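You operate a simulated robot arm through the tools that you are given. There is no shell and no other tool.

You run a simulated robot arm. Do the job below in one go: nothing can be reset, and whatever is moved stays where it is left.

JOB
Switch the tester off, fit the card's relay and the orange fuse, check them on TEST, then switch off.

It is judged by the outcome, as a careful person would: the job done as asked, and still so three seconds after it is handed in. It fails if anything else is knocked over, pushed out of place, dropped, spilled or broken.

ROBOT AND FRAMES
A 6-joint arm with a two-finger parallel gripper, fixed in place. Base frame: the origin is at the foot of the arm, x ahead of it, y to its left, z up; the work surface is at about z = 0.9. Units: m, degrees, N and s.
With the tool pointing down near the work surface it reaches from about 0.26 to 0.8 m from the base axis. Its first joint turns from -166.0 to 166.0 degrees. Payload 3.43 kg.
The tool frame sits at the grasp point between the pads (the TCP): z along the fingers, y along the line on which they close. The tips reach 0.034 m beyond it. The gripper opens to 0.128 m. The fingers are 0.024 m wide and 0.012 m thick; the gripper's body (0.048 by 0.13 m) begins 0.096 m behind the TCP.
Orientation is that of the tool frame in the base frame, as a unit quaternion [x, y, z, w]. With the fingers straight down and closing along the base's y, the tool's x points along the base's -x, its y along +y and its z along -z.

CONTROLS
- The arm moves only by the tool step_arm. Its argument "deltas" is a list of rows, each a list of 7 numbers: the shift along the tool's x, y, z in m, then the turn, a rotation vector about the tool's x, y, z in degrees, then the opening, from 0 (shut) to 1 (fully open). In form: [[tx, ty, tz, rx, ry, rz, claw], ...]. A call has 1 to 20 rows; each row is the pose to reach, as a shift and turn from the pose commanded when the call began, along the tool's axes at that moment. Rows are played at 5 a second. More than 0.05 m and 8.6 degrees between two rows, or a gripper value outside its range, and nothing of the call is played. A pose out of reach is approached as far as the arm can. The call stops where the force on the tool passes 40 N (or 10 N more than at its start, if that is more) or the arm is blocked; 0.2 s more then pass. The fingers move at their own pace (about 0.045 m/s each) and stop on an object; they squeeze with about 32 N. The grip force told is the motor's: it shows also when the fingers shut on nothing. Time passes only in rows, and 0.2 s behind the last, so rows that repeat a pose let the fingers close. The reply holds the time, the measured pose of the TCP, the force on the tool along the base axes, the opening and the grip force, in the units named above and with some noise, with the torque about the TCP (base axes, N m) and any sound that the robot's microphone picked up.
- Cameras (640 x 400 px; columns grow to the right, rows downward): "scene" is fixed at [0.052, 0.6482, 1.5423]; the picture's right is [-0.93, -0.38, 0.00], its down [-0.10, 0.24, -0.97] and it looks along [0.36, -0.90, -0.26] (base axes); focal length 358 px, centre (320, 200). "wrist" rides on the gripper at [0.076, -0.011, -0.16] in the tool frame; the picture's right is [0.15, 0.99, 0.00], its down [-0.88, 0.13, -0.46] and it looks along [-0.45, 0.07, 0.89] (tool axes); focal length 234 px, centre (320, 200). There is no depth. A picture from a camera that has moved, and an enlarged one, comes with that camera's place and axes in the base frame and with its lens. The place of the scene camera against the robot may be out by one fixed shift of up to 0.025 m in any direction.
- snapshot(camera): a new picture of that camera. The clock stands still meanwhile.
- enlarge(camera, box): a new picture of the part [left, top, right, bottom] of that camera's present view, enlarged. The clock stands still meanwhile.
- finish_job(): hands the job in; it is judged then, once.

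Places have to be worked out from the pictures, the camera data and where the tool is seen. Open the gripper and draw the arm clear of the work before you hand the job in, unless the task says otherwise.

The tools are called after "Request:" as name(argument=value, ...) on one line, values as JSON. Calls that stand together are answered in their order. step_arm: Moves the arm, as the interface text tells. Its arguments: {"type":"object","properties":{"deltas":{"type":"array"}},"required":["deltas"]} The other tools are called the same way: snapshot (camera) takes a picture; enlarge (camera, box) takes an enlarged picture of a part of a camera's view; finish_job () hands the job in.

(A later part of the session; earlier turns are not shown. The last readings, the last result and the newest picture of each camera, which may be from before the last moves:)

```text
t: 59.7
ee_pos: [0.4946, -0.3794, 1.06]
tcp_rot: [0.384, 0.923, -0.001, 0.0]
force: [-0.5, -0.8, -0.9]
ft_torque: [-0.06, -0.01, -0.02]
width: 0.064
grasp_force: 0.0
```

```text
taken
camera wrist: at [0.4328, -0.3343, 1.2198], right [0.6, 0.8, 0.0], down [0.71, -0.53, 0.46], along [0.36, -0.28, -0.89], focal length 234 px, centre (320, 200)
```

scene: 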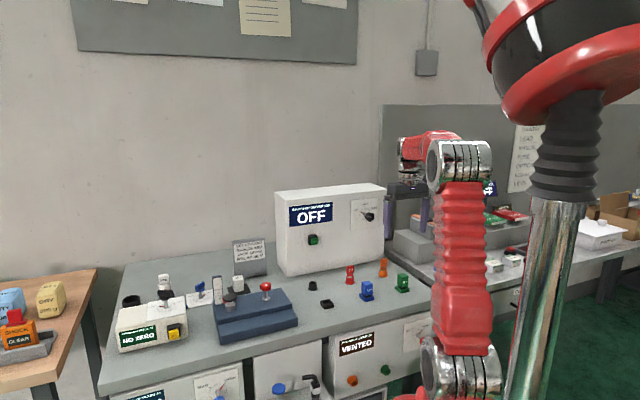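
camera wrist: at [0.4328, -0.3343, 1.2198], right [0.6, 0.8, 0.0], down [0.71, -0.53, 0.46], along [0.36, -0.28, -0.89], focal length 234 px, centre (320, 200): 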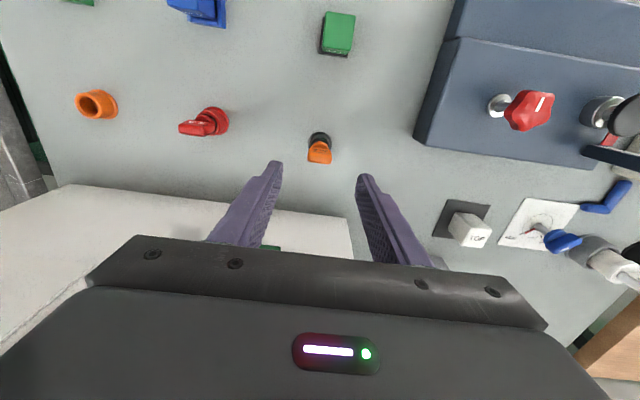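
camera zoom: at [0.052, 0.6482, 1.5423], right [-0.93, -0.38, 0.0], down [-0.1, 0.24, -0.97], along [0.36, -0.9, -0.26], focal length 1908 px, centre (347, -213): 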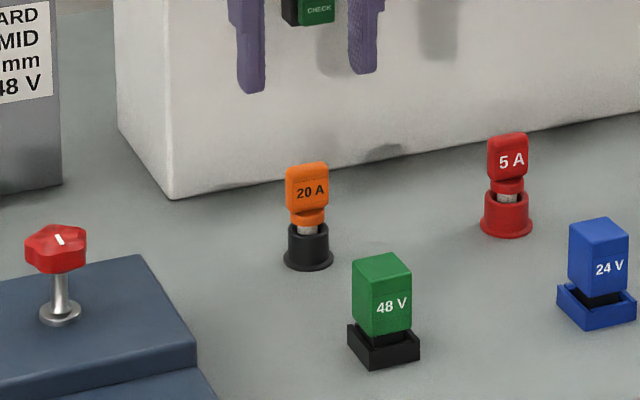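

Both parts stand properly in their sockets. Now back to the knob: I rise, move over to the knob side and tilt the hand to face the panel again.

Request:
step_arm(deltas=[[0, 0, -0.04, 0, 0, 0, 0.5], [0, 0, -0.08, 0, 0, 0, 0.5], [0.012, -0.028, -0.115, 0, 0, 0.4, 0.5], [0.03, -0.065, -0.14, 0, 0, 0.8, 0.5], [0.048, -0.11, -0.155, 0, 0, 1.2, 0.5], [0.066, -0.15, -0.17, 0, 0, 1.6, 0.5], [0.084, -0.19, -0.18, 0, 0, 1.9, 0.5], [0.1, -0.225, -0.187, 0, 0, 1.9, 0.5], [0.108, -0.2515, -0.19, 0, 0, 1.9, 0.5], [0.108, -0.2515, -0.19, 0, 0, 1.9, 0.5]])

Request:
step_arm(deltas=[[-0.001, 0, 0.004, 0, -7.5, 0, 0.5], [-0.002, 0, 0.008, 0, -15, 0, 0.5], [-0.004, 0, 0.012, 0, -22.5, 0, 0.5], [-0.005, 0, 0.017, 0, -30, 0, 0.5], [-0.006, 0, 0.021, 0, -37.5, 0, 0.5], [-0.007, 0, 0.025, 0, -45, 0, 0.5], [-0.009, 0, 0.029, 0, -52.5, 0, 0.5], [-0.01, 0, 0.033, 0, -60, 0, 0.5], [-0.011, 0, 0.038, 0, -67.5, 0, 0.5], [-0.012, 0, 0.042, 0, -75, 0, 0.5], [-0.014, 0, 0.046, 0, -82.5, 0, 0.5], [-0.015, 0, 0.05, 0, -90, 0, 0.5], [-0.015, 0, 0.05, 0, -90, 0, 0.5]])

Request:
snapshot(camera="wrist")

Request:
snapshot(camera="scene")

```text
refused: row 5 steps farther than a row can; nothing moved
```

```text
t: 61.6
ee_pos: [0.451, -0.3971, 0.9972]
tcp_rot: [0.435, 0.8, -0.207, 0.357]
force: [-0.2, -1.3, 2.9]
ft_torque: [0.02, -0.1, -0.02]
width: 0.0638
grasp_force: 0.0
out of reach, approached as far as the arm can: row 7, 8
stopped in row 9: the force on the tool passed its limit at 81 N (the readings are from after the stop); the commanded pose is now the measured one
```

```text
taken
camera wrist: at [0.3511, -0.2592, 1.0462], right [0.78, 0.61, -0.13], down [0.26, -0.12, 0.96], along [0.57, -0.78, -0.25], focal length 234 px, centre (320, 200)
```

wrist: 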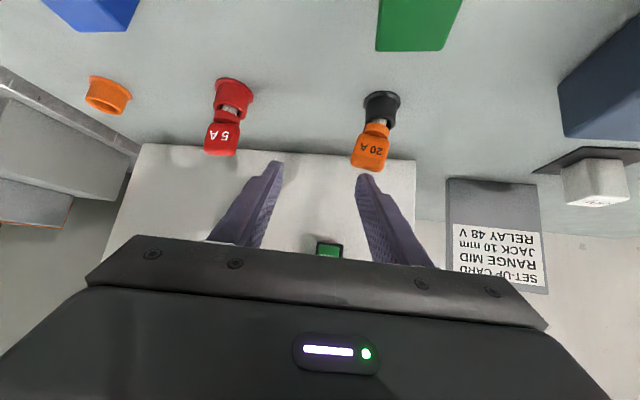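

```text
taken
```

scene: 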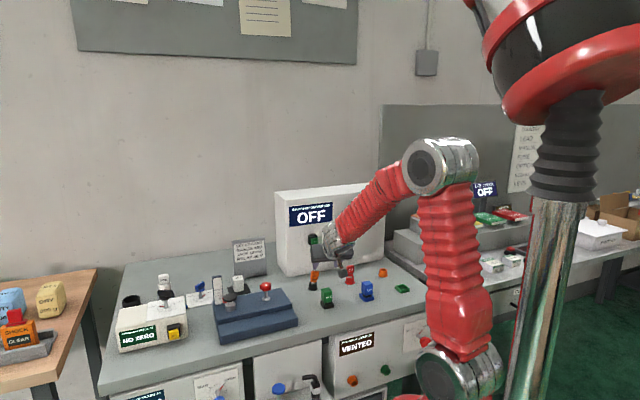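

The first call was refused for one over-long row, so the tilt ran at the wrong (low) place and stopped on a force. I stop and inspect carefully before moving anything.

Request:
enlarge(camera="scene", box=[270, 200, 400, 310])

Request:
enlarge(camera="wrist", box=[190, 60, 470, 260])

```text
3.64 times, centred on (335, 255) of scene
camera zoom: at [0.052, 0.6482, 1.5423], right [-0.93, -0.38, 0.0], down [-0.1, 0.24, -0.97], along [0.36, -0.9, -0.26], focal length 1301 px, centre (266, 0)
```

zoom: 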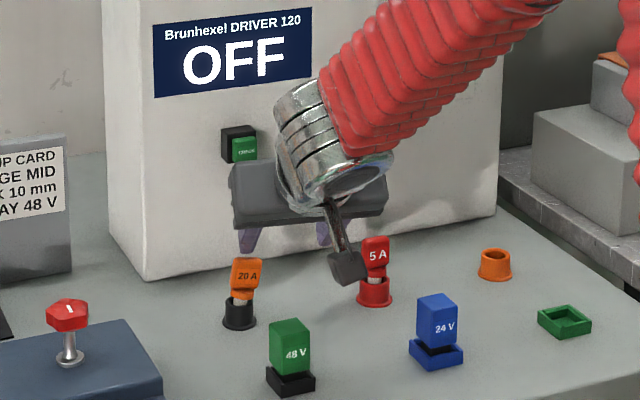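

```text
2.00 times, centred on (330, 160) of wrist
camera zoom: at [0.3511, -0.2592, 1.0462], right [0.78, 0.61, -0.13], down [0.26, -0.12, 0.96], along [0.57, -0.78, -0.25], focal length 468 px, centre (300, 280)
```

zoom: 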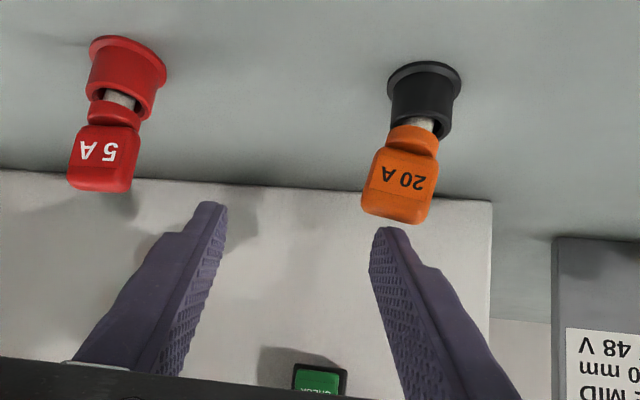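

The orange fuse is leaning slightly in its loose socket toward -e (finger brushed past it); everything else looks in place. I rise straight up in small steps to get clear of it.

Request:
step_arm(deltas=[[-0.0038, -0.0001, -0.0033, 0, 0, 0, 0.5], [-0.0075, -0.0002, -0.0066, 0, 0, 0, 0.5], [-0.015, -0.0004, -0.0132, 0, 0, 0, 0.5], [-0.0263, -0.0007, -0.023, 0, 0, 0, 0.5], [-0.0376, -0.001, -0.0329, 0, 0, 0, 0.5], [-0.0564, -0.0015, -0.0494, 0, 0, 0, 0.5], [-0.0752, -0.002, -0.0658, 0, 0, 0, 0.5], [-0.0752, -0.002, -0.0658, 0, 0, 0, 0.5]])

Request:
snapshot(camera="wrist")

Request:
enlarge(camera="scene", box=[270, 200, 400, 310])

```text
t: 63.5
ee_pos: [0.451, -0.3956, 1.0982]
tcp_rot: [0.435, 0.8, -0.207, 0.357]
force: [-0.9, -0.3, 0.6]
ft_torque: [0.01, -0.01, 0.0]
width: 0.0641
grasp_force: 0.1
```

```text
taken
camera wrist: at [0.3515, -0.2584, 1.1461], right [0.78, 0.61, -0.13], down [0.26, -0.12, 0.96], along [0.57, -0.78, -0.25], focal length 234 px, centre (320, 200)
```

wrist: 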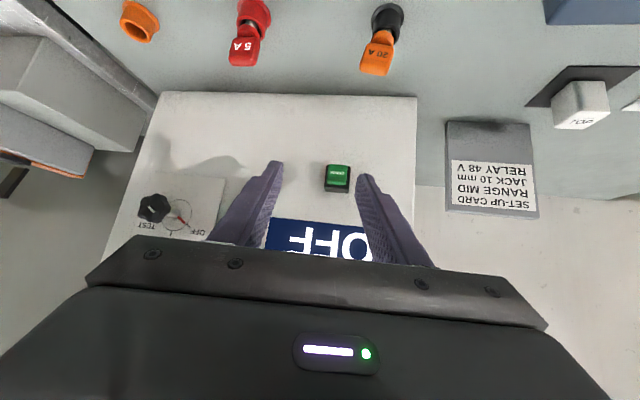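

```text
3.64 times, centred on (335, 255) of scene
camera zoom: at [0.052, 0.6482, 1.5423], right [-0.93, -0.38, 0.0], down [-0.1, 0.24, -0.97], along [0.36, -0.9, -0.26], focal length 1301 px, centre (266, 0)
```

zoom: 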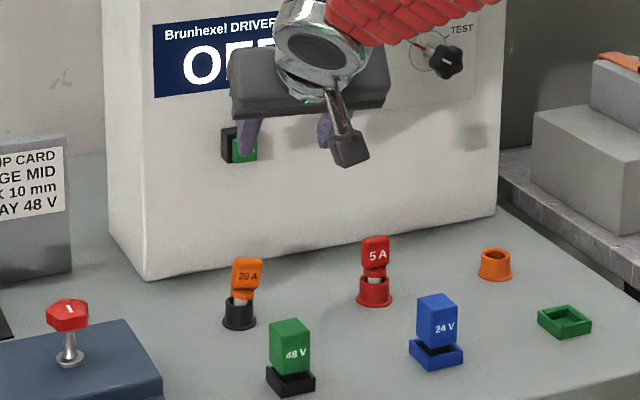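

The fuse stays in its socket but leans about 10°. I bring the hand back to pointing straight down above it (staying at z ≈ 1.1) so that I can straighten and reseat it.

Request:
step_arm(deltas=[[-0.001, 0.006, 0.001, -0.9, 6.9, -1.6, 0.5], [-0.002, 0.012, 0.002, -1.8, 13.8, -3.2, 0.5], [-0.003, 0.018, 0.003, -2.7, 20.7, -4.8, 0.5], [-0.005, 0.025, 0.004, -3.7, 27.7, -6.4, 0.5], [-0.006, 0.031, 0.006, -4.6, 34.6, -8, 0.5], [-0.007, 0.037, 0.007, -5.5, 41.5, -9.6, 0.5], [-0.008, 0.0435, 0.0078, -6.4, 48.4, -11.2, 0.5], [-0.008, 0.0435, 0.0078, -6.4, 48.4, -11.2, 0.5], [-0.008, 0.0435, 0.0078, -6.4, 48.4, -11.2, 0.5]])

Request:
snapshot(camera="wrist")

Request:
enlarge(camera="wrist", box=[280, 110, 360, 180])

Request:
enlarge(camera="scene", box=[290, 255, 350, 310])

```text
t: 65.5
ee_pos: [0.4935, -0.3842, 1.0971]
tcp_rot: [0.383, 0.924, 0.0, -0.001]
force: [0.2, 1.2, 0.0]
ft_torque: [-0.02, 0.01, 0.03]
width: 0.0639
grasp_force: 0.0
```

```text
taken
camera wrist: at [0.4323, -0.3378, 1.2564], right [0.6, 0.8, 0.0], down [0.71, -0.53, 0.45], along [0.36, -0.27, -0.89], focal length 234 px, centre (320, 200)
```

wrist: 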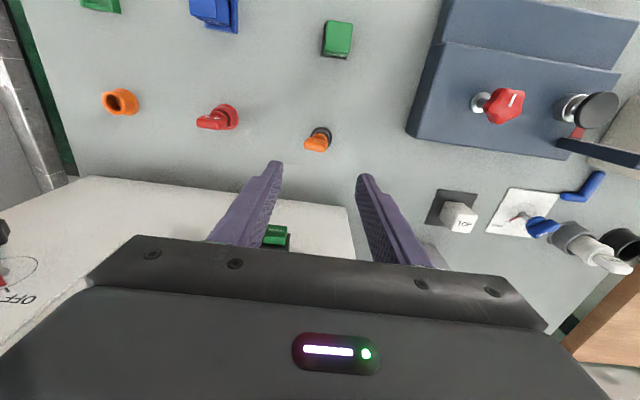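

```text
5.71 times, centred on (320, 145) of wrist
camera zoom: at [0.4323, -0.3378, 1.2564], right [0.6, 0.8, 0.0], down [0.71, -0.53, 0.45], along [0.36, -0.27, -0.89], focal length 1338 px, centre (320, 514)
```

zoom: 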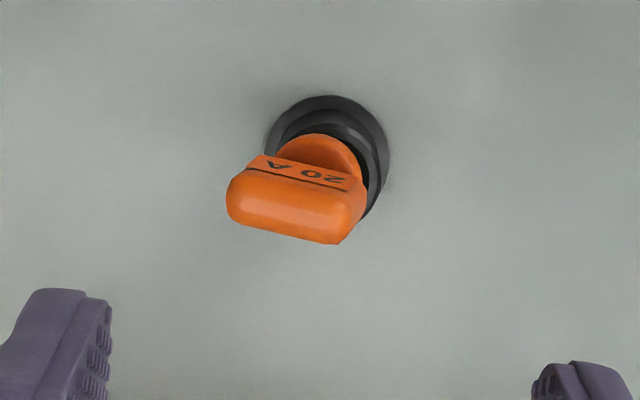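

```text
7.27 times, centred on (320, 282) of scene
camera zoom: at [0.052, 0.6482, 1.5423], right [-0.93, -0.38, 0.0], down [-0.1, 0.24, -0.97], along [0.36, -0.9, -0.26], focal length 2602 px, centre (320, -400)
```

zoom: 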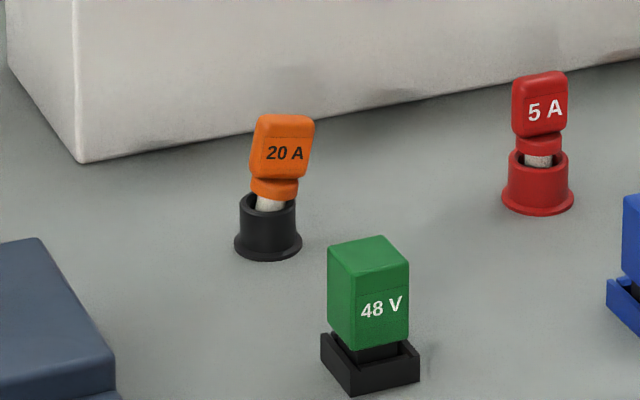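

The fuse leans against the socket rim toward -e. I centre over the socket (offset ≈ +1.5, +2.5 mm) and descend with the fingers straddling the tab so that closing will stand it upright.

Request:
step_arm(deltas=[[0.0015, 0.0025, 0.025, 0, 0, 0, 0.55], [0.0015, 0.0025, 0.055, 0, 0, 0, 0.55], [0.0015, 0.0025, 0.08, 0, 0, 0, 0.55], [0.0015, 0.0025, 0.1, 0, 0, 0, 0.55], [0.0015, 0.0025, 0.115, 0, 0, 0, 0.55], [0.0015, 0.0025, 0.125, 0, 0, 0, 0.55], [0.0015, 0.0025, 0.131, 0, 0, 0, 0.55], [0.0015, 0.0025, 0.131, 0, 0, 0, 0.55]])

Request:
enlarge(camera="wrist", box=[240, 120, 400, 250])

Request:
enlarge(camera="scene", box=[280, 245, 350, 310])

```text
t: 67.2
ee_pos: [0.4937, -0.3801, 0.9661]
tcp_rot: [0.384, 0.923, 0.0, -0.001]
force: [0.3, -0.9, -0.3]
ft_torque: [0.03, 0.01, 0.03]
width: 0.0703
grasp_force: 0.1
```

```text
3.08 times, centred on (320, 185) of wrist
camera zoom: at [0.4328, -0.3347, 1.1257], right [0.6, 0.8, 0.0], down [0.71, -0.53, 0.45], along [0.36, -0.27, -0.89], focal length 720 px, centre (320, 246)
```

zoom: 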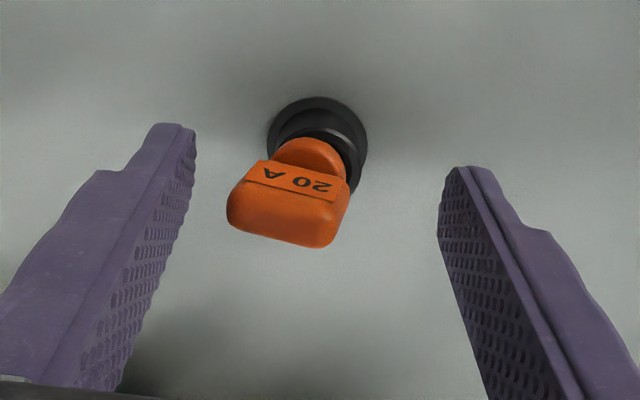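

```text
6.15 times, centred on (315, 278) of scene
camera zoom: at [0.052, 0.6482, 1.5423], right [-0.93, -0.38, 0.0], down [-0.1, 0.24, -0.97], along [0.36, -0.9, -0.26], focal length 2201 px, centre (351, -277)
```

zoom: 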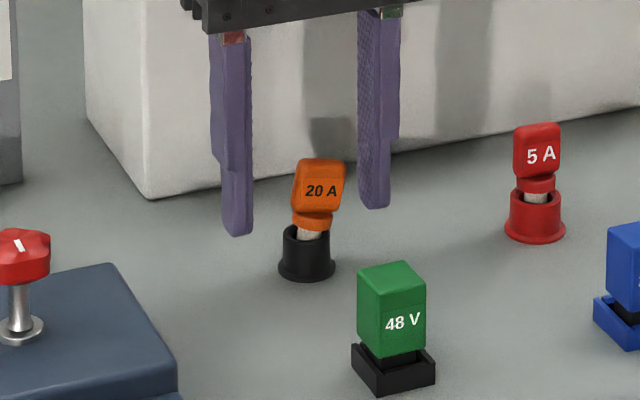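

The fingers straddle the leaning tab. I close slowly so the tab is pushed upright.

Request:
step_arm(deltas=[[0, 0, 0, 0, 0, 0, 0.5], [0, 0, 0, 0, 0, 0, 0.46], [0, 0, 0, 0, 0, 0, 0.42], [0, 0, 0, 0, 0, 0, 0.38], [0, 0, 0, 0, 0, 0, 0.34], [0, 0, 0, 0, 0, 0, 0.31], [0, 0, 0, 0, 0, 0, 0.28], [0, 0, 0, 0, 0, 0, 0.25], [0, 0, 0, 0, 0, 0, 0.22], [0, 0, 0, 0, 0, 0, 0.15], [0, 0, 0, 0, 0, 0, 0.1], [0, 0, 0, 0, 0, 0, 0.1]])

Request:
enlarge(camera="wrist", box=[240, 120, 400, 250])

Request:
enlarge(camera="scene", box=[280, 245, 350, 310])

```text
t: 69.8
ee_pos: [0.4932, -0.3795, 0.9656]
tcp_rot: [0.384, 0.923, 0.0, -0.002]
force: [0.7, 0.1, 0.8]
ft_torque: [0.02, 0.0, 0.01]
width: 0.028
grasp_force: 24.3
```

```text
3.08 times, centred on (320, 185) of wrist
camera zoom: at [0.4328, -0.3347, 1.1259], right [0.6, 0.8, 0.0], down [0.71, -0.53, 0.45], along [0.36, -0.27, -0.89], focal length 720 px, centre (320, 246)
```

zoom: 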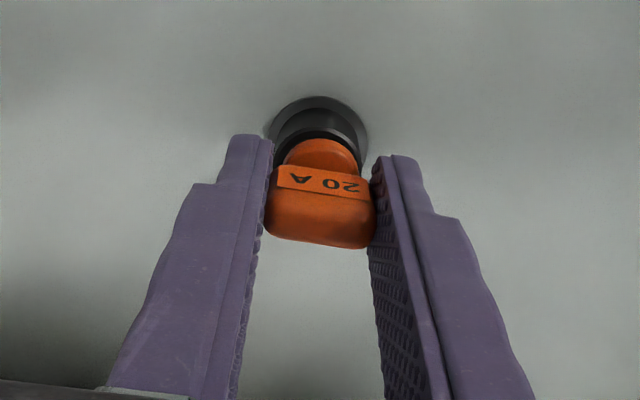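

```text
6.15 times, centred on (315, 278) of scene
camera zoom: at [0.052, 0.6482, 1.5423], right [-0.93, -0.38, 0.0], down [-0.1, 0.24, -0.97], along [0.36, -0.9, -0.26], focal length 2201 px, centre (351, -277)
```

zoom: 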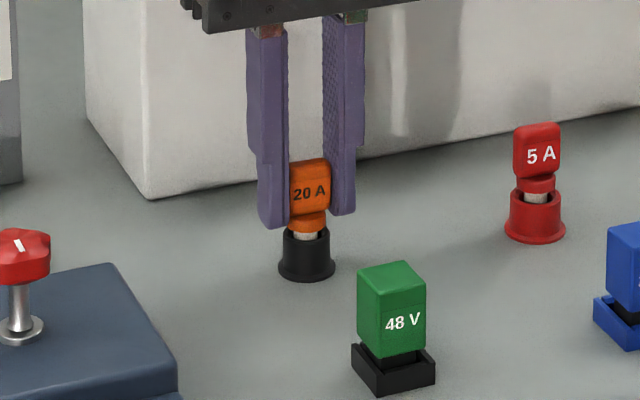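

The fuse stands upright again between the pads. I press it down gently to seat it, then release.

Request:
step_arm(deltas=[[0, 0, 0.0015, 0, 0, 0, 0.1], [0, 0, 0.003, 0, 0, 0, 0.1], [0, 0, 0.0045, 0, 0, 0, 0.1], [0, 0, 0.006, 0, 0, 0, 0.1]])

Request:
enlarge(camera="scene", box=[280, 245, 350, 310])

```text
t: 70.8
ee_pos: [0.4942, -0.381, 0.9615]
tcp_rot: [0.384, 0.923, 0.0, 0.001]
force: [3.7, -0.5, 21.9]
ft_torque: [-0.03, -0.23, -0.01]
width: 0.0279
grasp_force: 24.4
```

```text
6.15 times, centred on (315, 278) of scene
camera zoom: at [0.052, 0.6482, 1.5423], right [-0.93, -0.38, 0.0], down [-0.1, 0.24, -0.97], along [0.36, -0.9, -0.26], focal length 2201 px, centre (351, -277)
```

zoom: 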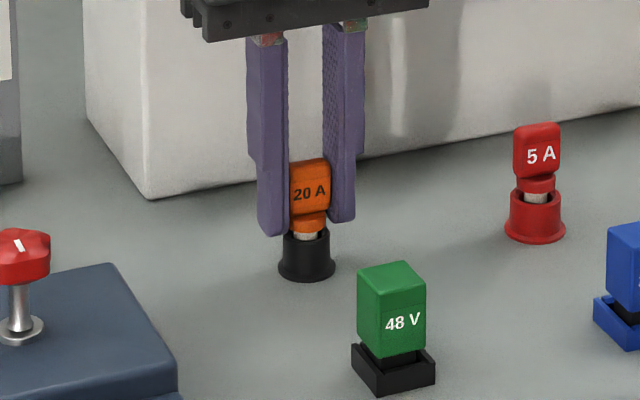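

The fuse takes 22 N of push, bottomed and upright. I release and rise straight up.

Request:
step_arm(deltas=[[0, 0, -0.001, 0, 0, 0, 0.2], [0, 0, -0.001, 0, 0, 0, 0.28], [0, 0, -0.001, 0, 0, 0, 0.33], [0, 0, -0.001, 0, 0, 0, 0.35], [0, 0, -0.02, 0, 0, 0, 0.35], [0, 0, -0.05, 0, 0, 0, 0.35], [0, 0, -0.09, 0, 0, 0, 0.4], [0, 0, -0.13, 0, 0, 0, 0.5], [0, 0, -0.17, 0, 0, 0, 0.5], [0, 0, -0.21, 0, 0, 0, 0.5], [0, 0, -0.21, 0, 0, 0, 0.5]])

Request:
enlarge(camera="scene", box=[265, 240, 365, 315])

Request:
snapshot(camera="wrist")

```text
t: 73.2
ee_pos: [0.4944, -0.3808, 1.1714]
tcp_rot: [0.384, 0.923, 0.0, -0.001]
force: [0.1, -0.5, 0.4]
ft_torque: [-0.01, -0.02, 0.03]
width: 0.0638
grasp_force: 0.1
```

```text
5.33 times, centred on (315, 278) of scene
camera zoom: at [0.052, 0.6482, 1.5423], right [-0.93, -0.38, 0.0], down [-0.1, 0.24, -0.97], along [0.36, -0.9, -0.26], focal length 1908 px, centre (347, -213)
```

zoom: 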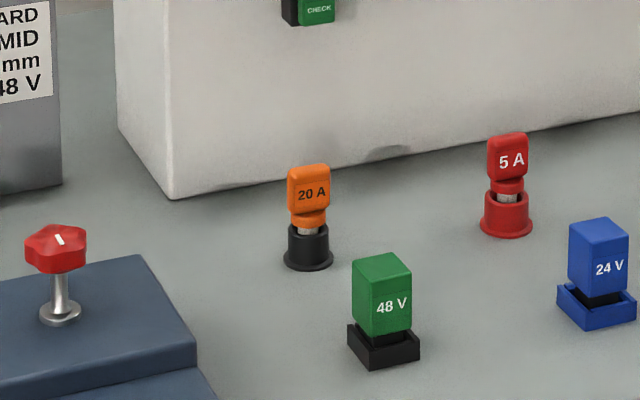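

```text
taken
camera wrist: at [0.434, -0.3355, 1.3301], right [0.6, 0.8, 0.0], down [0.71, -0.53, 0.45], along [0.36, -0.27, -0.89], focal length 234 px, centre (320, 200)
```

wrist: 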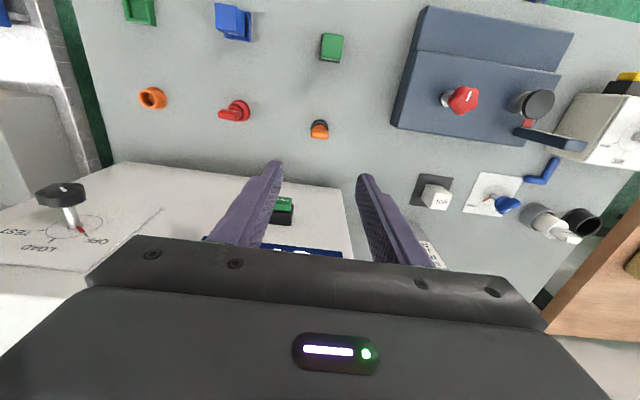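

Everything is upright and in place. I now move up and across to the knob side (steps kept within the limit), one call at a time.

Request:
step_arm(deltas=[[0.015, -0.03, -0.02, 0, 0, 0.3, 0.5], [0.03, -0.065, -0.04, 0, 0, 0.6, 0.5], [0.045, -0.1, -0.055, 0, 0, 0.9, 0.5], [0.06, -0.135, -0.065, 0, 0, 1.2, 0.5], [0.075, -0.17, -0.075, 0, 0, 1.5, 0.5], [0.09, -0.205, -0.08, 0, 0, 1.9, 0.5], [0.1, -0.235, -0.08, 0, 0, 1.9, 0.5], [0.108, -0.2515, -0.08, 0, 0, 1.9, 0.5], [0.108, -0.2515, -0.08, 0, 0, 1.9, 0.5]])

```text
t: 75.2
ee_pos: [0.2391, -0.4818, 1.2497]
tcp_rot: [0.4, 0.917, 0.0, -0.001]
force: [0.6, 0.9, -0.9]
ft_torque: [-0.01, 0.0, 0.02]
width: 0.0638
grasp_force: 0.1
```

Position is right (d ≈ 0.516, e ≈ -0.152, z ≈ 1.25). Now the tilt to face the panel.

Request:
step_arm(deltas=[[-0.001, 0, 0.004, 0, -7.5, 0, 0.5], [-0.002, 0, 0.008, 0, -15, 0, 0.5], [-0.004, 0, 0.012, 0, -22.5, 0, 0.5], [-0.005, 0, 0.017, 0, -30, 0, 0.5], [-0.006, 0, 0.021, 0, -37.5, 0, 0.5], [-0.007, 0, 0.025, 0, -45, 0, 0.5], [-0.009, 0, 0.029, 0, -52.5, 0, 0.5], [-0.01, 0, 0.033, 0, -60, 0, 0.5], [-0.011, 0, 0.038, 0, -67.5, 0, 0.5], [-0.012, 0, 0.042, 0, -75, 0, 0.5], [-0.014, 0, 0.046, 0, -82.5, 0, 0.5], [-0.015, 0, 0.05, 0, -90, 0, 0.5], [-0.015, 0, 0.05, 0, -90, 0, 0.5]])

```text
t: 78.0
ee_pos: [0.251, -0.4922, 1.1998]
tcp_rot: [0.283, 0.648, -0.283, 0.648]
force: [0.1, -0.3, 0.3]
ft_torque: [-0.02, -0.03, 0.0]
width: 0.0639
grasp_force: 0.0
```

Facing the panel. I lower to knob height at standoff and then test the positive roll range in free air.

Request:
step_arm(deltas=[[0.023, 0, 0.008, 0, 0, 0, 0.5], [0.046, 0, 0.016, 0, 0, 0, 0.5], [0.069, -0.001, 0.024, 0, 0, 0, 0.5], [0.092, -0.001, 0.03, 0, 0, 0, 0.5], [0.092, -0.001, 0.03, 0, 0, 8, 0.5], [0.092, -0.001, 0.03, 0, 0, 16, 0.5], [0.092, -0.001, 0.03, 0, 0, 24, 0.5], [0.092, -0.001, 0.03, 0, 0, 32, 0.5], [0.092, -0.001, 0.03, 0, 0, 40, 0.5], [0.092, -0.001, 0.03, 0, 0, 48, 0.5], [0.092, -0.001, 0.03, 0, 0, 56, 0.5], [0.092, -0.001, 0.03, 0, 0, 64, 0.5], [0.092, -0.001, 0.03, 0, 0, 72, 0.5], [0.092, -0.001, 0.03, 0, 0, 80, 0.5], [0.092, -0.001, 0.03, 0, 0, 88, 0.5], [0.092, -0.001, 0.03, 0, 0, 96, 0.5], [0.092, -0.001, 0.03, 0, 0, 104, 0.5], [0.092, -0.001, 0.03, 0, 0, 112, 0.5], [0.092, -0.001, 0.03, 0, 0, 116, 0.5]])

Request:
snapshot(camera="scene")

```text
t: 82.0
ee_pos: [0.27, -0.5157, 1.1078]
tcp_rot: [0.7, 0.102, 0.4, 0.582]
force: [0.0, 0.1, -0.2]
ft_torque: [0.01, 0.01, 0.0]
width: 0.064
grasp_force: 0.1
```

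```text
taken
```

scene: 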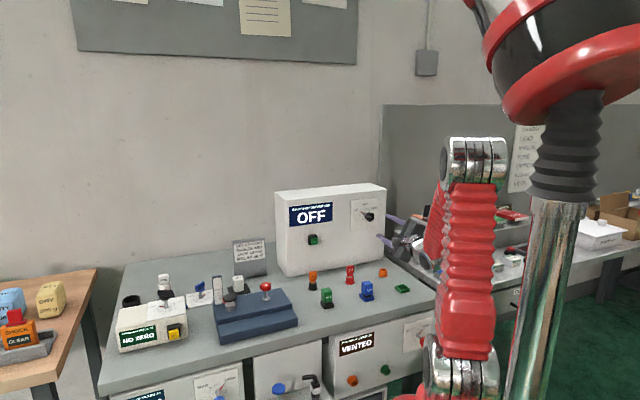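

Roll of +116° is available. I test on to +152° (still in free air), which would allow a grip from +30° to +150°.

Request:
step_arm(deltas=[[0, 0, 0, 0, 0, 8, 0.5], [0, 0, 0, 0, 0, 16, 0.5], [0, 0, 0, 0, 0, 24, 0.5], [0, 0, 0, 0, 0, 32, 0.5], [0, 0, 0, 0, 0, 37, 0.5]])

```text
t: 83.2
ee_pos: [0.2695, -0.5154, 1.1094]
tcp_rot: [0.697, -0.124, 0.564, 0.425]
force: [0.1, 1.2, -0.3]
ft_torque: [0.01, -0.01, -0.03]
width: 0.064
grasp_force: 0.1
```

Roll to +153° is fine, so I can turn OFF→TEST in one grip from +30° to +150°. I roll back to +30° at standoff and check the centring.

Request:
step_arm(deltas=[[0, 0, 0, 0, 0, -8, 0.5], [0, 0, 0, 0, 0, -16, 0.5], [0, 0, 0, 0, 0, -24, 0.5], [0, 0, 0, 0, 0, -32, 0.5], [0, 0, 0, 0, 0, -40, 0.5], [0, 0, 0, 0, 0, -48, 0.5], [0, 0, 0, 0, 0, -56, 0.5], [0, 0, 0, 0, 0, -64, 0.5], [0, 0, 0, 0, 0, -72, 0.5], [0, 0, 0, 0, 0, -80, 0.5], [0, 0, 0, 0, 0, -88, 0.5], [0, 0, 0, 0, 0, -96, 0.5], [0, 0, 0, 0, 0, -104, 0.5], [0, 0, 0, 0, 0, -112, 0.5], [0, 0, 0, 0, 0, -118, 0.5], [0, 0, 0, 0, 0, -123, 0.5], [0, 0, 0, 0, 0, -123, 0.5]])

Request:
snapshot(camera="wrist")

Request:
enlarge(camera="wrist", box=[230, 80, 410, 240])

```text
t: 86.8
ee_pos: [0.2698, -0.5147, 1.1094]
tcp_rot: [0.44, 0.554, -0.105, 0.699]
force: [-0.2, 0.3, 0.0]
ft_torque: [0.01, 0.03, -0.01]
width: 0.0641
grasp_force: 0.0
```

```text
taken
camera wrist: at [0.1812, -0.3785, 1.037], right [0.68, 0.63, 0.37], down [-0.55, 0.11, 0.83], along [0.48, -0.77, 0.42], focal length 234 px, centre (320, 200)
```

wrist: 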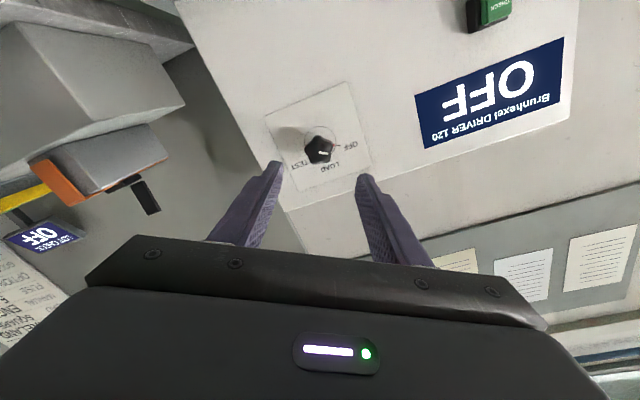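

```text
2.50 times, centred on (320, 160) of wrist
camera zoom: at [0.1812, -0.3785, 1.037], right [0.68, 0.63, 0.37], down [-0.55, 0.11, 0.83], along [0.48, -0.77, 0.42], focal length 585 px, centre (320, 300)
```

zoom: 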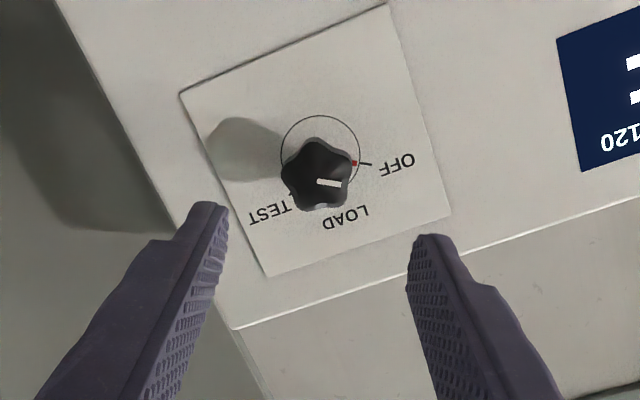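

The axis sits +1.6 mm along tool y, exactly the offset wanted for this lobe pairing. I advance onto the knob.

Request:
step_arm(deltas=[[0, 0, 0.025, 0, 0, 0, 0.5], [0, 0, 0.05, 0, 0, 0, 0.5], [0, 0, 0.07, 0, 0, 0, 0.5], [0, 0, 0.088, 0, 0, 0, 0.5], [0, 0, 0.102, 0, 0, 0, 0.5], [0, 0, 0.112, 0, 0, 0, 0.5], [0, 0, 0.119, 0, 0, 0, 0.5], [0, 0, 0.119, 0, 0, 0, 0.5]])

Request:
enlarge(camera="wrist", box=[220, 60, 420, 220])

```text
t: 88.7
ee_pos: [0.3509, -0.6021, 1.1081]
tcp_rot: [0.441, 0.553, -0.105, 0.699]
force: [0.2, -0.6, -0.6]
ft_torque: [0.01, -0.01, 0.01]
width: 0.0637
grasp_force: 0.1
```

```text
2.50 times, centred on (320, 140) of wrist
camera zoom: at [0.2623, -0.4658, 1.0371], right [0.68, 0.63, 0.37], down [-0.55, 0.11, 0.83], along [0.48, -0.77, 0.42], focal length 585 px, centre (320, 350)
```

zoom: 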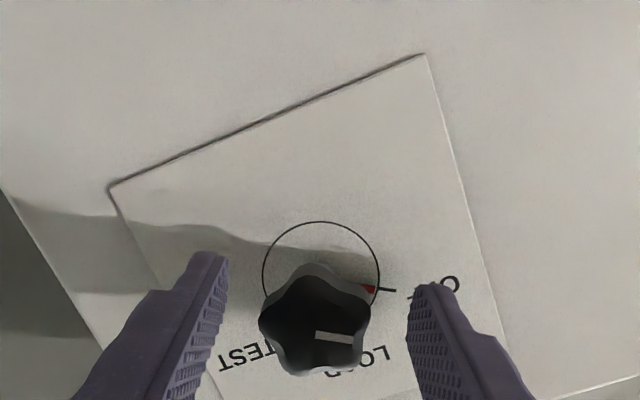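

Well placed. I close on the knob and read the force.

Request:
step_arm(deltas=[[0, 0, 0, 0, 0, 0, 0.35], [0, 0, 0, 0, 0, 0, 0.2], [0, 0, 0, 0, 0, 0, 0.1], [0, 0, 0, 0, 0, 0, 0.1], [0, 0, 0, 0, 0, 0, 0.1]])

```text
t: 89.8
ee_pos: [0.3496, -0.6024, 1.1081]
tcp_rot: [0.443, 0.553, -0.106, 0.698]
force: [-2.1, -7.4, -4.1]
ft_torque: [-0.11, -0.19, 0.23]
width: 0.034
grasp_force: 44.3
```

Side force is under 9 N. I turn the knob clockwise 120° from OFF through LOAD to TEST, orbiting the small lobe offset.

Request:
step_arm(deltas=[[0.0002, -0.0006, 0, 0, 0, 7.5, 0.1], [0.0004, -0.0005, 0, 0, 0, 15, 0.1], [0.0007, -0.0005, 0, 0, 0, 22.5, 0.1], [0.0009, -0.0004, 0, 0, 0, 30, 0.1], [0.001, -0.0002, 0, 0, 0, 37.5, 0.1], [0.0012, -0.0001, 0, 0, 0, 45, 0.1], [0.0013, 0.0001, 0, 0, 0, 52.5, 0.1], [0.0015, 0.0003, 0, 0, 0, 60, 0.1], [0.0016, 0.0004, 0, 0, 0, 67.5, 0.1], [0.0016, 0.0007, 0, 0, 0, 75, 0.1], [0.0017, 0.0009, 0, 0, 0, 82.5, 0.1], [0.0017, 0.0011, 0, 0, 0, 90, 0.1], [0.0017, 0.0013, 0, 0, 0, 97.5, 0.1], [0.0016, 0.0015, 0, 0, 0, 105, 0.1], [0.0016, 0.0018, 0, 0, 0, 112.5, 0.1], [0.0015, 0.002, 0, 0, 0, 119, 0.1], [0.0015, 0.002, 0, 0, 0, 119, 0.1]])

Request:
enlarge(camera="scene", box=[260, 180, 420, 290])

Request:
enlarge(camera="wrist", box=[220, 60, 420, 220])

```text
t: 92.8
ee_pos: [0.3506, -0.6024, 1.1116]
tcp_rot: [0.705, 0.016, 0.47, 0.531]
force: [-7.2, 4.5, -1.2]
ft_torque: [-0.08, -0.11, 0.81]
width: 0.0339
grasp_force: 45.4
stopped in row 14: the force on the tool passed its limit at 40 N (the readings are from after the stop); the commanded pose is now the measured one
```

```text
3.64 times, centred on (340, 235) of scene
camera zoom: at [0.052, 0.6482, 1.5423], right [-0.93, -0.38, 0.0], down [-0.1, 0.24, -0.97], along [0.36, -0.9, -0.26], focal length 1301 px, centre (247, 73)
```

zoom: 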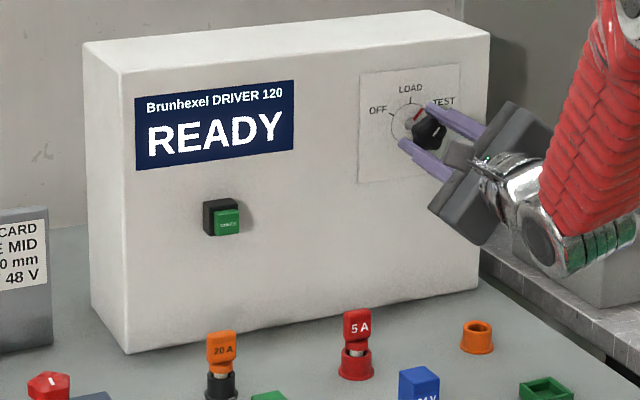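

```text
2.50 times, centred on (320, 140) of wrist
camera zoom: at [0.2899, -0.4406, 1.1507], right [-0.39, -0.35, 0.85], down [-0.86, -0.18, -0.47], along [0.32, -0.92, -0.23], focal length 585 px, centre (320, 350)
```

zoom: 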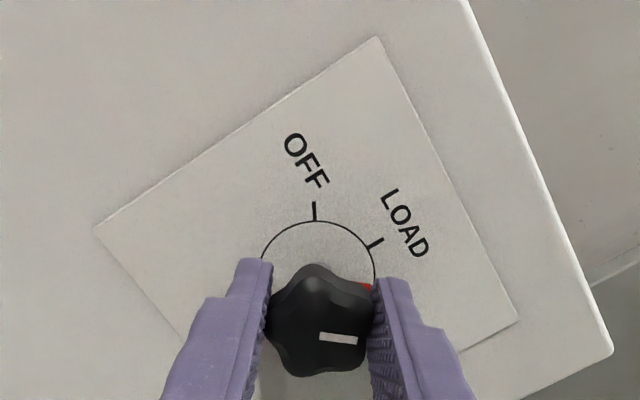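

The display now reads READY and the pointer is about 20° short of TEST; the turn stopped on side force only, now relaxed. I continue the last 20° in small steps.

Request:
step_arm(deltas=[[0, 0, 0, 0, 0, 4, 0.1], [0, 0.0002, 0, 0, 0, 8, 0.1], [0, 0.0003, 0, 0, 0, 12, 0.1], [0, 0.0005, 0, 0, 0, 16, 0.1], [0, 0.0006, 0, 0, 0, 19.5, 0.1], [0, 0.0006, 0, 0, 0, 19.5, 0.1]])

Request:
enlarge(camera="scene", box=[260, 180, 420, 290])

Request:
enlarge(camera="wrist", box=[220, 60, 420, 220])

```text
t: 94.2
ee_pos: [0.3505, -0.6028, 1.1128]
tcp_rot: [0.698, -0.103, 0.553, 0.444]
force: [-9.0, 5.4, -0.4]
ft_torque: [-0.11, 0.8, 0.24]
width: 0.034
grasp_force: 45.0
```

```text
3.64 times, centred on (340, 235) of scene
camera zoom: at [0.052, 0.6482, 1.5423], right [-0.93, -0.38, 0.0], down [-0.1, 0.24, -0.97], along [0.36, -0.9, -0.26], focal length 1301 px, centre (247, 73)
```

zoom: 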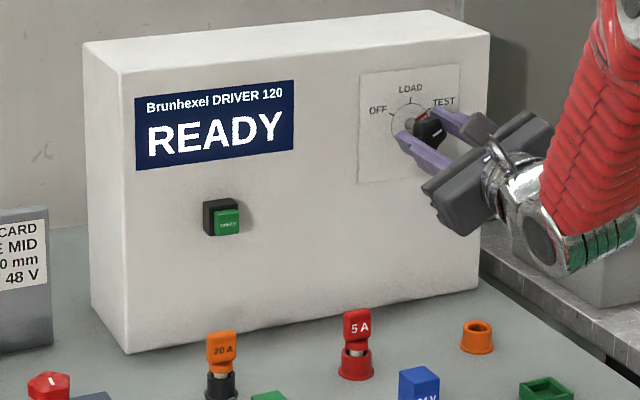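

```text
2.50 times, centred on (320, 140) of wrist
camera zoom: at [0.2767, -0.4527, 1.1706], right [-0.58, -0.53, 0.63], down [-0.72, -0.05, -0.7], along [0.4, -0.85, -0.35], focal length 585 px, centre (320, 350)
```

zoom: 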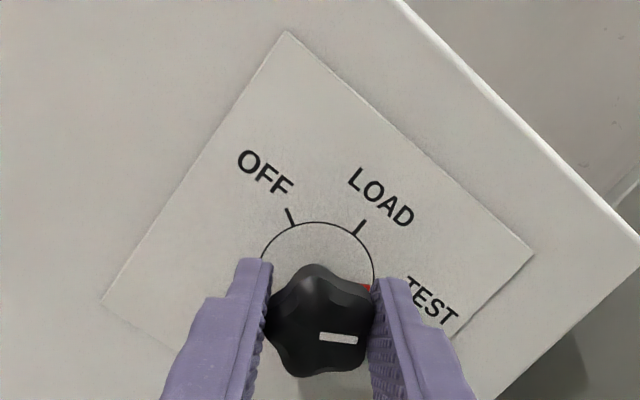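

Still READY and the knob looks to be at TEST. I release, back straight off and check the pointer.

Request:
step_arm(deltas=[[0, 0, 0, 0, 0, 0, 0.3], [0, 0, 0, 0, 0, 0, 0.5], [0, 0, 0, 0, 0, 0, 0.5], [0, 0, -0.02, 0, 0, 0, 0.5], [0, 0, -0.05, 0, 0, 0, 0.5], [0, 0, -0.08, 0, 0, 0, 0.5], [0, 0, -0.12, 0, 0, 0, 0.5], [0, 0, -0.16, 0, 0, 0, 0.5], [0, 0, -0.16, 0, 0, 0, 0.5]])

Request:
enlarge(camera="scene", box=[340, 185, 420, 245])

Request:
snapshot(camera="wrist")

```text
t: 96.2
ee_pos: [0.2422, -0.4838, 1.1112]
tcp_rot: [0.697, -0.104, 0.552, 0.445]
force: [0.2, -0.1, -0.1]
ft_torque: [0.01, 0.0, 0.0]
width: 0.0641
grasp_force: 0.1
```

```text
6.67 times, centred on (380, 215) of scene
camera zoom: at [0.052, 0.6482, 1.5423], right [-0.93, -0.38, 0.0], down [-0.1, 0.24, -0.97], along [0.36, -0.9, -0.26], focal length 2385 px, centre (-80, 100)
```

zoom: 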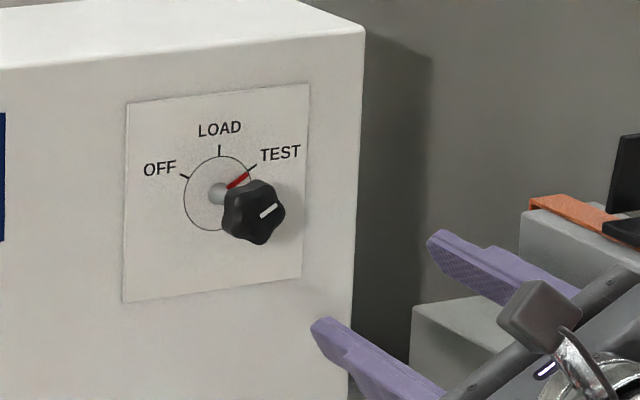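

```text
taken
camera wrist: at [0.1684, -0.3347, 1.1688], right [-0.57, -0.53, 0.63], down [-0.72, -0.05, -0.7], along [0.4, -0.85, -0.35], focal length 234 px, centre (320, 200)
```

wrist: 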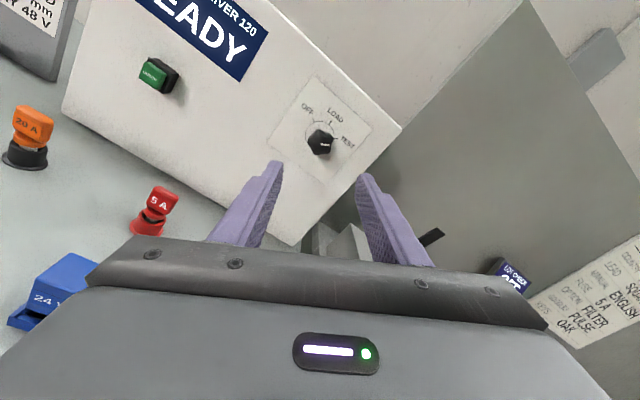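

The pointer is on TEST and the display reads READY. The CHECK button is at about e = 0.068, z = 1.038; I shut the fingers, move across in front of it at a safe height and roll the hand so the camera is on top.

Request:
step_arm(deltas=[[0.02, -0.02, 0, 0, 0, 0, 0.4], [0.045, -0.05, 0, 0, 0, 0, 0.3], [0.07, -0.082, 0, 0, 0, 0, 0.2], [0.095, -0.115, 0, 0, 0, 0, 0.1], [0.118, -0.147, 0, 0, 0, 0, 0], [0.137, -0.174, 0, 0, 0, 0, 0], [0.137, -0.174, 0, 0, 0, 7.5, 0], [0.137, -0.174, 0, 0, 0, 15, 0], [0.137, -0.174, 0, 0, 0, 22.5, 0], [0.137, -0.174, 0, 0, 0, 30, 0], [0.137, -0.174, 0, 0, 0, 30, 0]])

Request:
snapshot(camera="wrist")

Request:
snapshot(camera="scene")

```text
t: 98.6
ee_pos: [0.3501, -0.3971, 1.1656]
tcp_rot: [0.657, -0.267, 0.652, 0.269]
force: [-0.4, 0.1, -0.2]
ft_torque: [-0.01, -0.01, 0.01]
width: 0.0001
grasp_force: 32.7
out of reach, approached as far as the arm can: row 2, 3, 4, 5, 6, 7, 8, 9, 10, 11
```

```text
taken
camera wrist: at [0.2445, -0.2777, 1.2417], right [-0.69, -0.71, 0.15], down [-0.42, 0.23, -0.88], along [0.59, -0.67, -0.45], focal length 234 px, centre (320, 200)
```

wrist: 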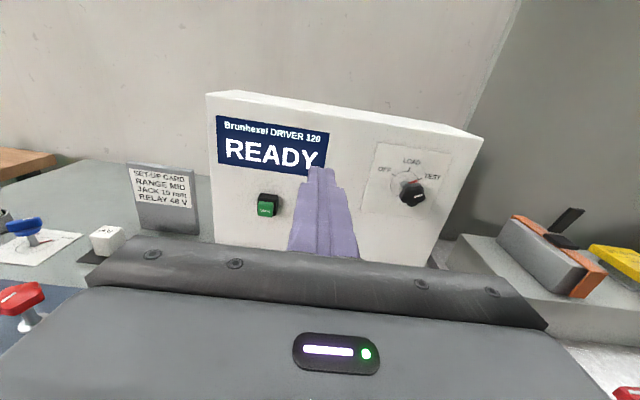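

```text
taken
```

scene: 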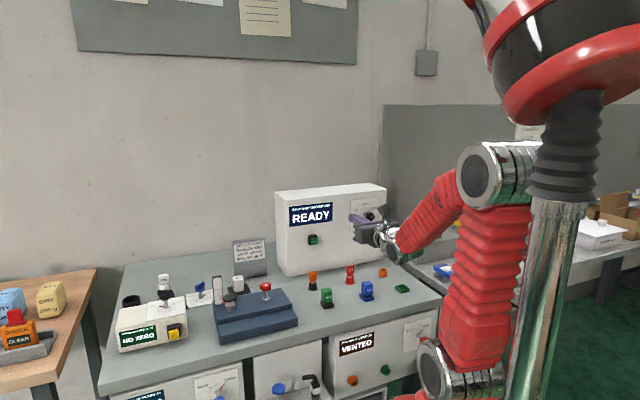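

A level pose at this side is out of reach (wrist limit); a pitched-down pose isn't. Staying in free air well above the parts, I pitch the hand down 45° and see where it settles.

Request:
step_arm(deltas=[[0, 0, 0, 0, -7.5, 0, 0], [0, 0, 0, 0, -15, 0, 0], [0, 0, 0, 0, -22.5, 0, 0], [0, 0, 0, 0, -30, 0, 0], [0, 0, 0, 0, -37.5, 0, 0], [0, 0, 0, 0, -45, 0, 0], [0, 0, 0, 0, -45, 0, 0], [0, 0, 0, 0, -45, 0, 0]])

Request:
snapshot(camera="wrist")

Request:
snapshot(camera="scene")

```text
t: 100.4
ee_pos: [0.348, -0.3956, 1.165]
tcp_rot: [0.856, -0.349, 0.351, 0.147]
force: [0.4, 0.2, -0.4]
ft_torque: [-0.02, 0.0, 0.0]
width: 0.0001
grasp_force: 31.9
out of reach, approached as far as the arm can: row 4, 5
```

```text
taken
camera wrist: at [0.3149, -0.3468, 1.331], right [-0.62, -0.78, 0.11], down [-0.77, 0.57, -0.3], along [0.17, -0.27, -0.95], focal length 234 px, centre (320, 200)
```

wrist: 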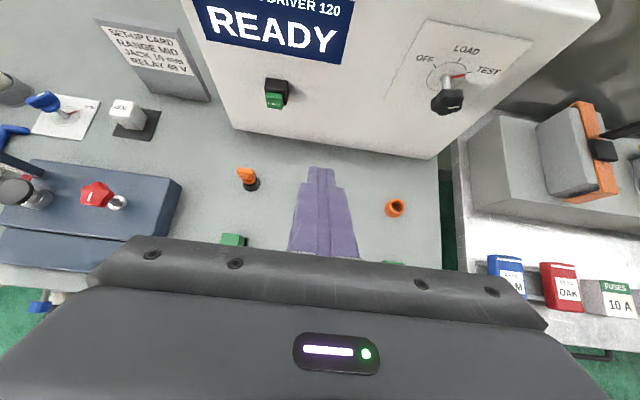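

```text
taken
```

scene: 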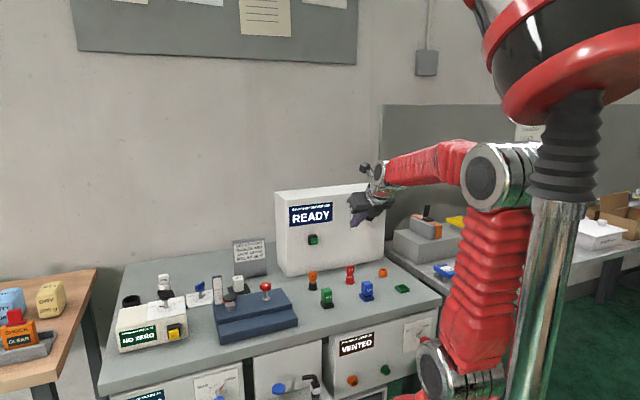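

The hand is now pitched 45° down with the camera on top, and sees the CHECK button well. I zoom on it.

Request:
enlarge(camera="wrist", box=[230, 50, 350, 210])

Request:
enlarge(camera="scene", box=[295, 220, 335, 255])

```text
2.50 times, centred on (290, 130) of wrist
camera zoom: at [0.3149, -0.3468, 1.331], right [-0.62, -0.78, 0.11], down [-0.77, 0.57, -0.3], along [0.17, -0.27, -0.95], focal length 585 px, centre (395, 375)
```

zoom: 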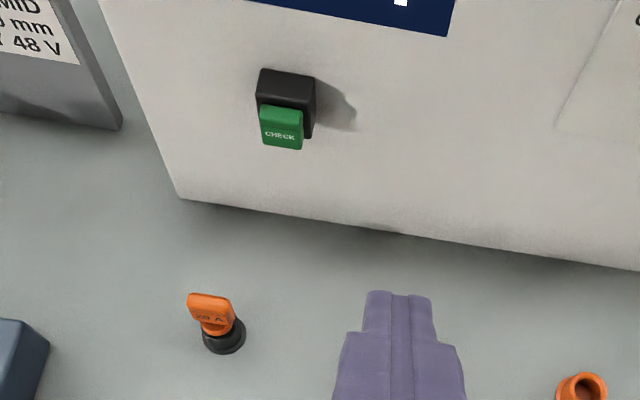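

```text
11.43 times, centred on (315, 238) of scene
camera zoom: at [0.052, 0.6482, 1.5423], right [-0.93, -0.38, 0.0], down [-0.1, 0.24, -0.97], along [0.36, -0.9, -0.26], focal length 4088 px, centre (377, -229)
```

zoom: 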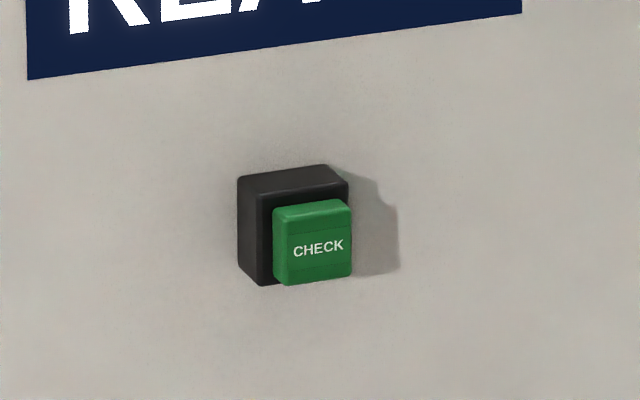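

I move along a straight line to a pre-press point in front of the button (tip about 3 cm off its face), still pitched.

Request:
step_arm(deltas=[[0.0013, -0.0108, 0.0233, 0, 0, 0, 0], [0.0027, -0.0217, 0.0466, 0, 0, 0, 0], [0.004, -0.0325, 0.0699, 0, 0, 0, 0], [0.0054, -0.0433, 0.0933, 0, 0, 0, 0], [0.0067, -0.0541, 0.1166, 0, 0, 0, 0], [0.0081, -0.065, 0.1399, 0, 0, 0, 0], [0.0094, -0.0758, 0.1632, 0, 0, 0, 0], [0.0094, -0.0758, 0.1632, 0, 0, 0, 0]])

Request:
snapshot(camera="wrist")

Request:
enlarge(camera="scene", box=[270, 190, 380, 300])

```text
t: 102.2
ee_pos: [0.4751, -0.4418, 1.0525]
tcp_rot: [0.859, -0.342, 0.357, 0.137]
force: [0.1, -0.7, 0.1]
ft_torque: [-0.07, -0.02, 0.02]
width: 0.0
grasp_force: 32.2
out of reach, approached as far as the arm can: row 4, 5, 6, 7, 8
```

```text
taken
camera wrist: at [0.4369, -0.3946, 1.2186], right [-0.6, -0.79, 0.09], down [-0.78, 0.55, -0.3], along [0.19, -0.26, -0.95], focal length 234 px, centre (320, 200)
```

wrist: 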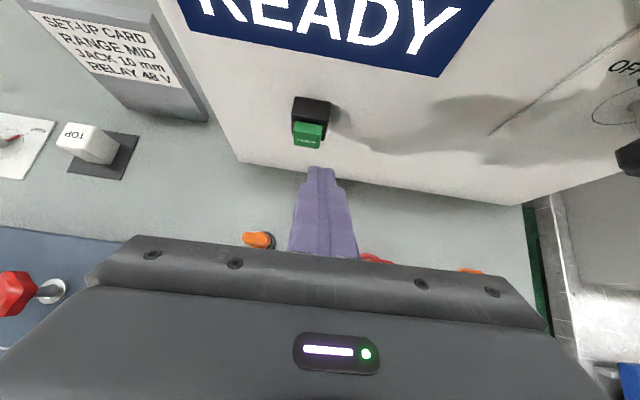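

```text
3.64 times, centred on (325, 245) of scene
camera zoom: at [0.052, 0.6482, 1.5423], right [-0.93, -0.38, 0.0], down [-0.1, 0.24, -0.97], along [0.36, -0.9, -0.26], focal length 1301 px, centre (302, 36)
```

zoom: 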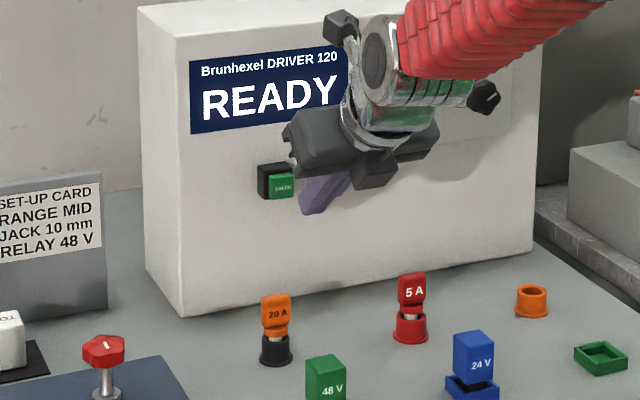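

The hand stalled ~2 cm short sideways (wrist limit with this roll). The neutral roll, tilted only ~40° from vertical, was reachable here before, so I back away upward first and will re-approach that way.

Request:
step_arm(deltas=[[0.004, 0.0044, -0.0329, 0, 0, 0, 0], [0.008, 0.0088, -0.0658, 0, 0, 0, 0], [0.0119, 0.0131, -0.0987, 0, 0, 0, 0], [0.0159, 0.0175, -0.1316, 0, 0, 0, 0], [0.0199, 0.0219, -0.1645, 0, 0, 0, 0], [0.0199, 0.0219, -0.1645, 0, 0, 0, 0]])

```text
t: 103.6
ee_pos: [0.384, -0.3862, 1.1839]
tcp_rot: [0.858, -0.346, 0.352, 0.144]
force: [0.5, 0.3, 0.2]
ft_torque: [-0.03, 0.02, -0.01]
width: 0.0
grasp_force: 32.0
out of reach, approached as far as the arm can: row 1, 2, 3, 4
```

Clear and high. Now I bring the hand to vertical.

Request:
step_arm(deltas=[[0, 0, 0, 0, -7.5, 0, 0], [0, 0, 0, 0, -15, 0, 0], [0, 0, 0, 0, -22.5, 0, 0], [0, 0, 0, 0, -30, 0, 0], [0, 0, 0, 0, -37.5, 0, 0], [0, 0, 0, 0, -45, 0, 0], [0, 0, 0, 0, -45, 0, 0]])

```text
t: 105.2
ee_pos: [0.3589, -0.4092, 1.1825]
tcp_rot: [0.93, -0.367, -0.001, -0.003]
force: [0.5, -0.1, -0.1]
ft_torque: [0.0, 0.02, 0.03]
width: 0.0002
grasp_force: 32.3
out of reach, approached as far as the arm can: row 1, 2, 3, 4, 5, 6, 7
```

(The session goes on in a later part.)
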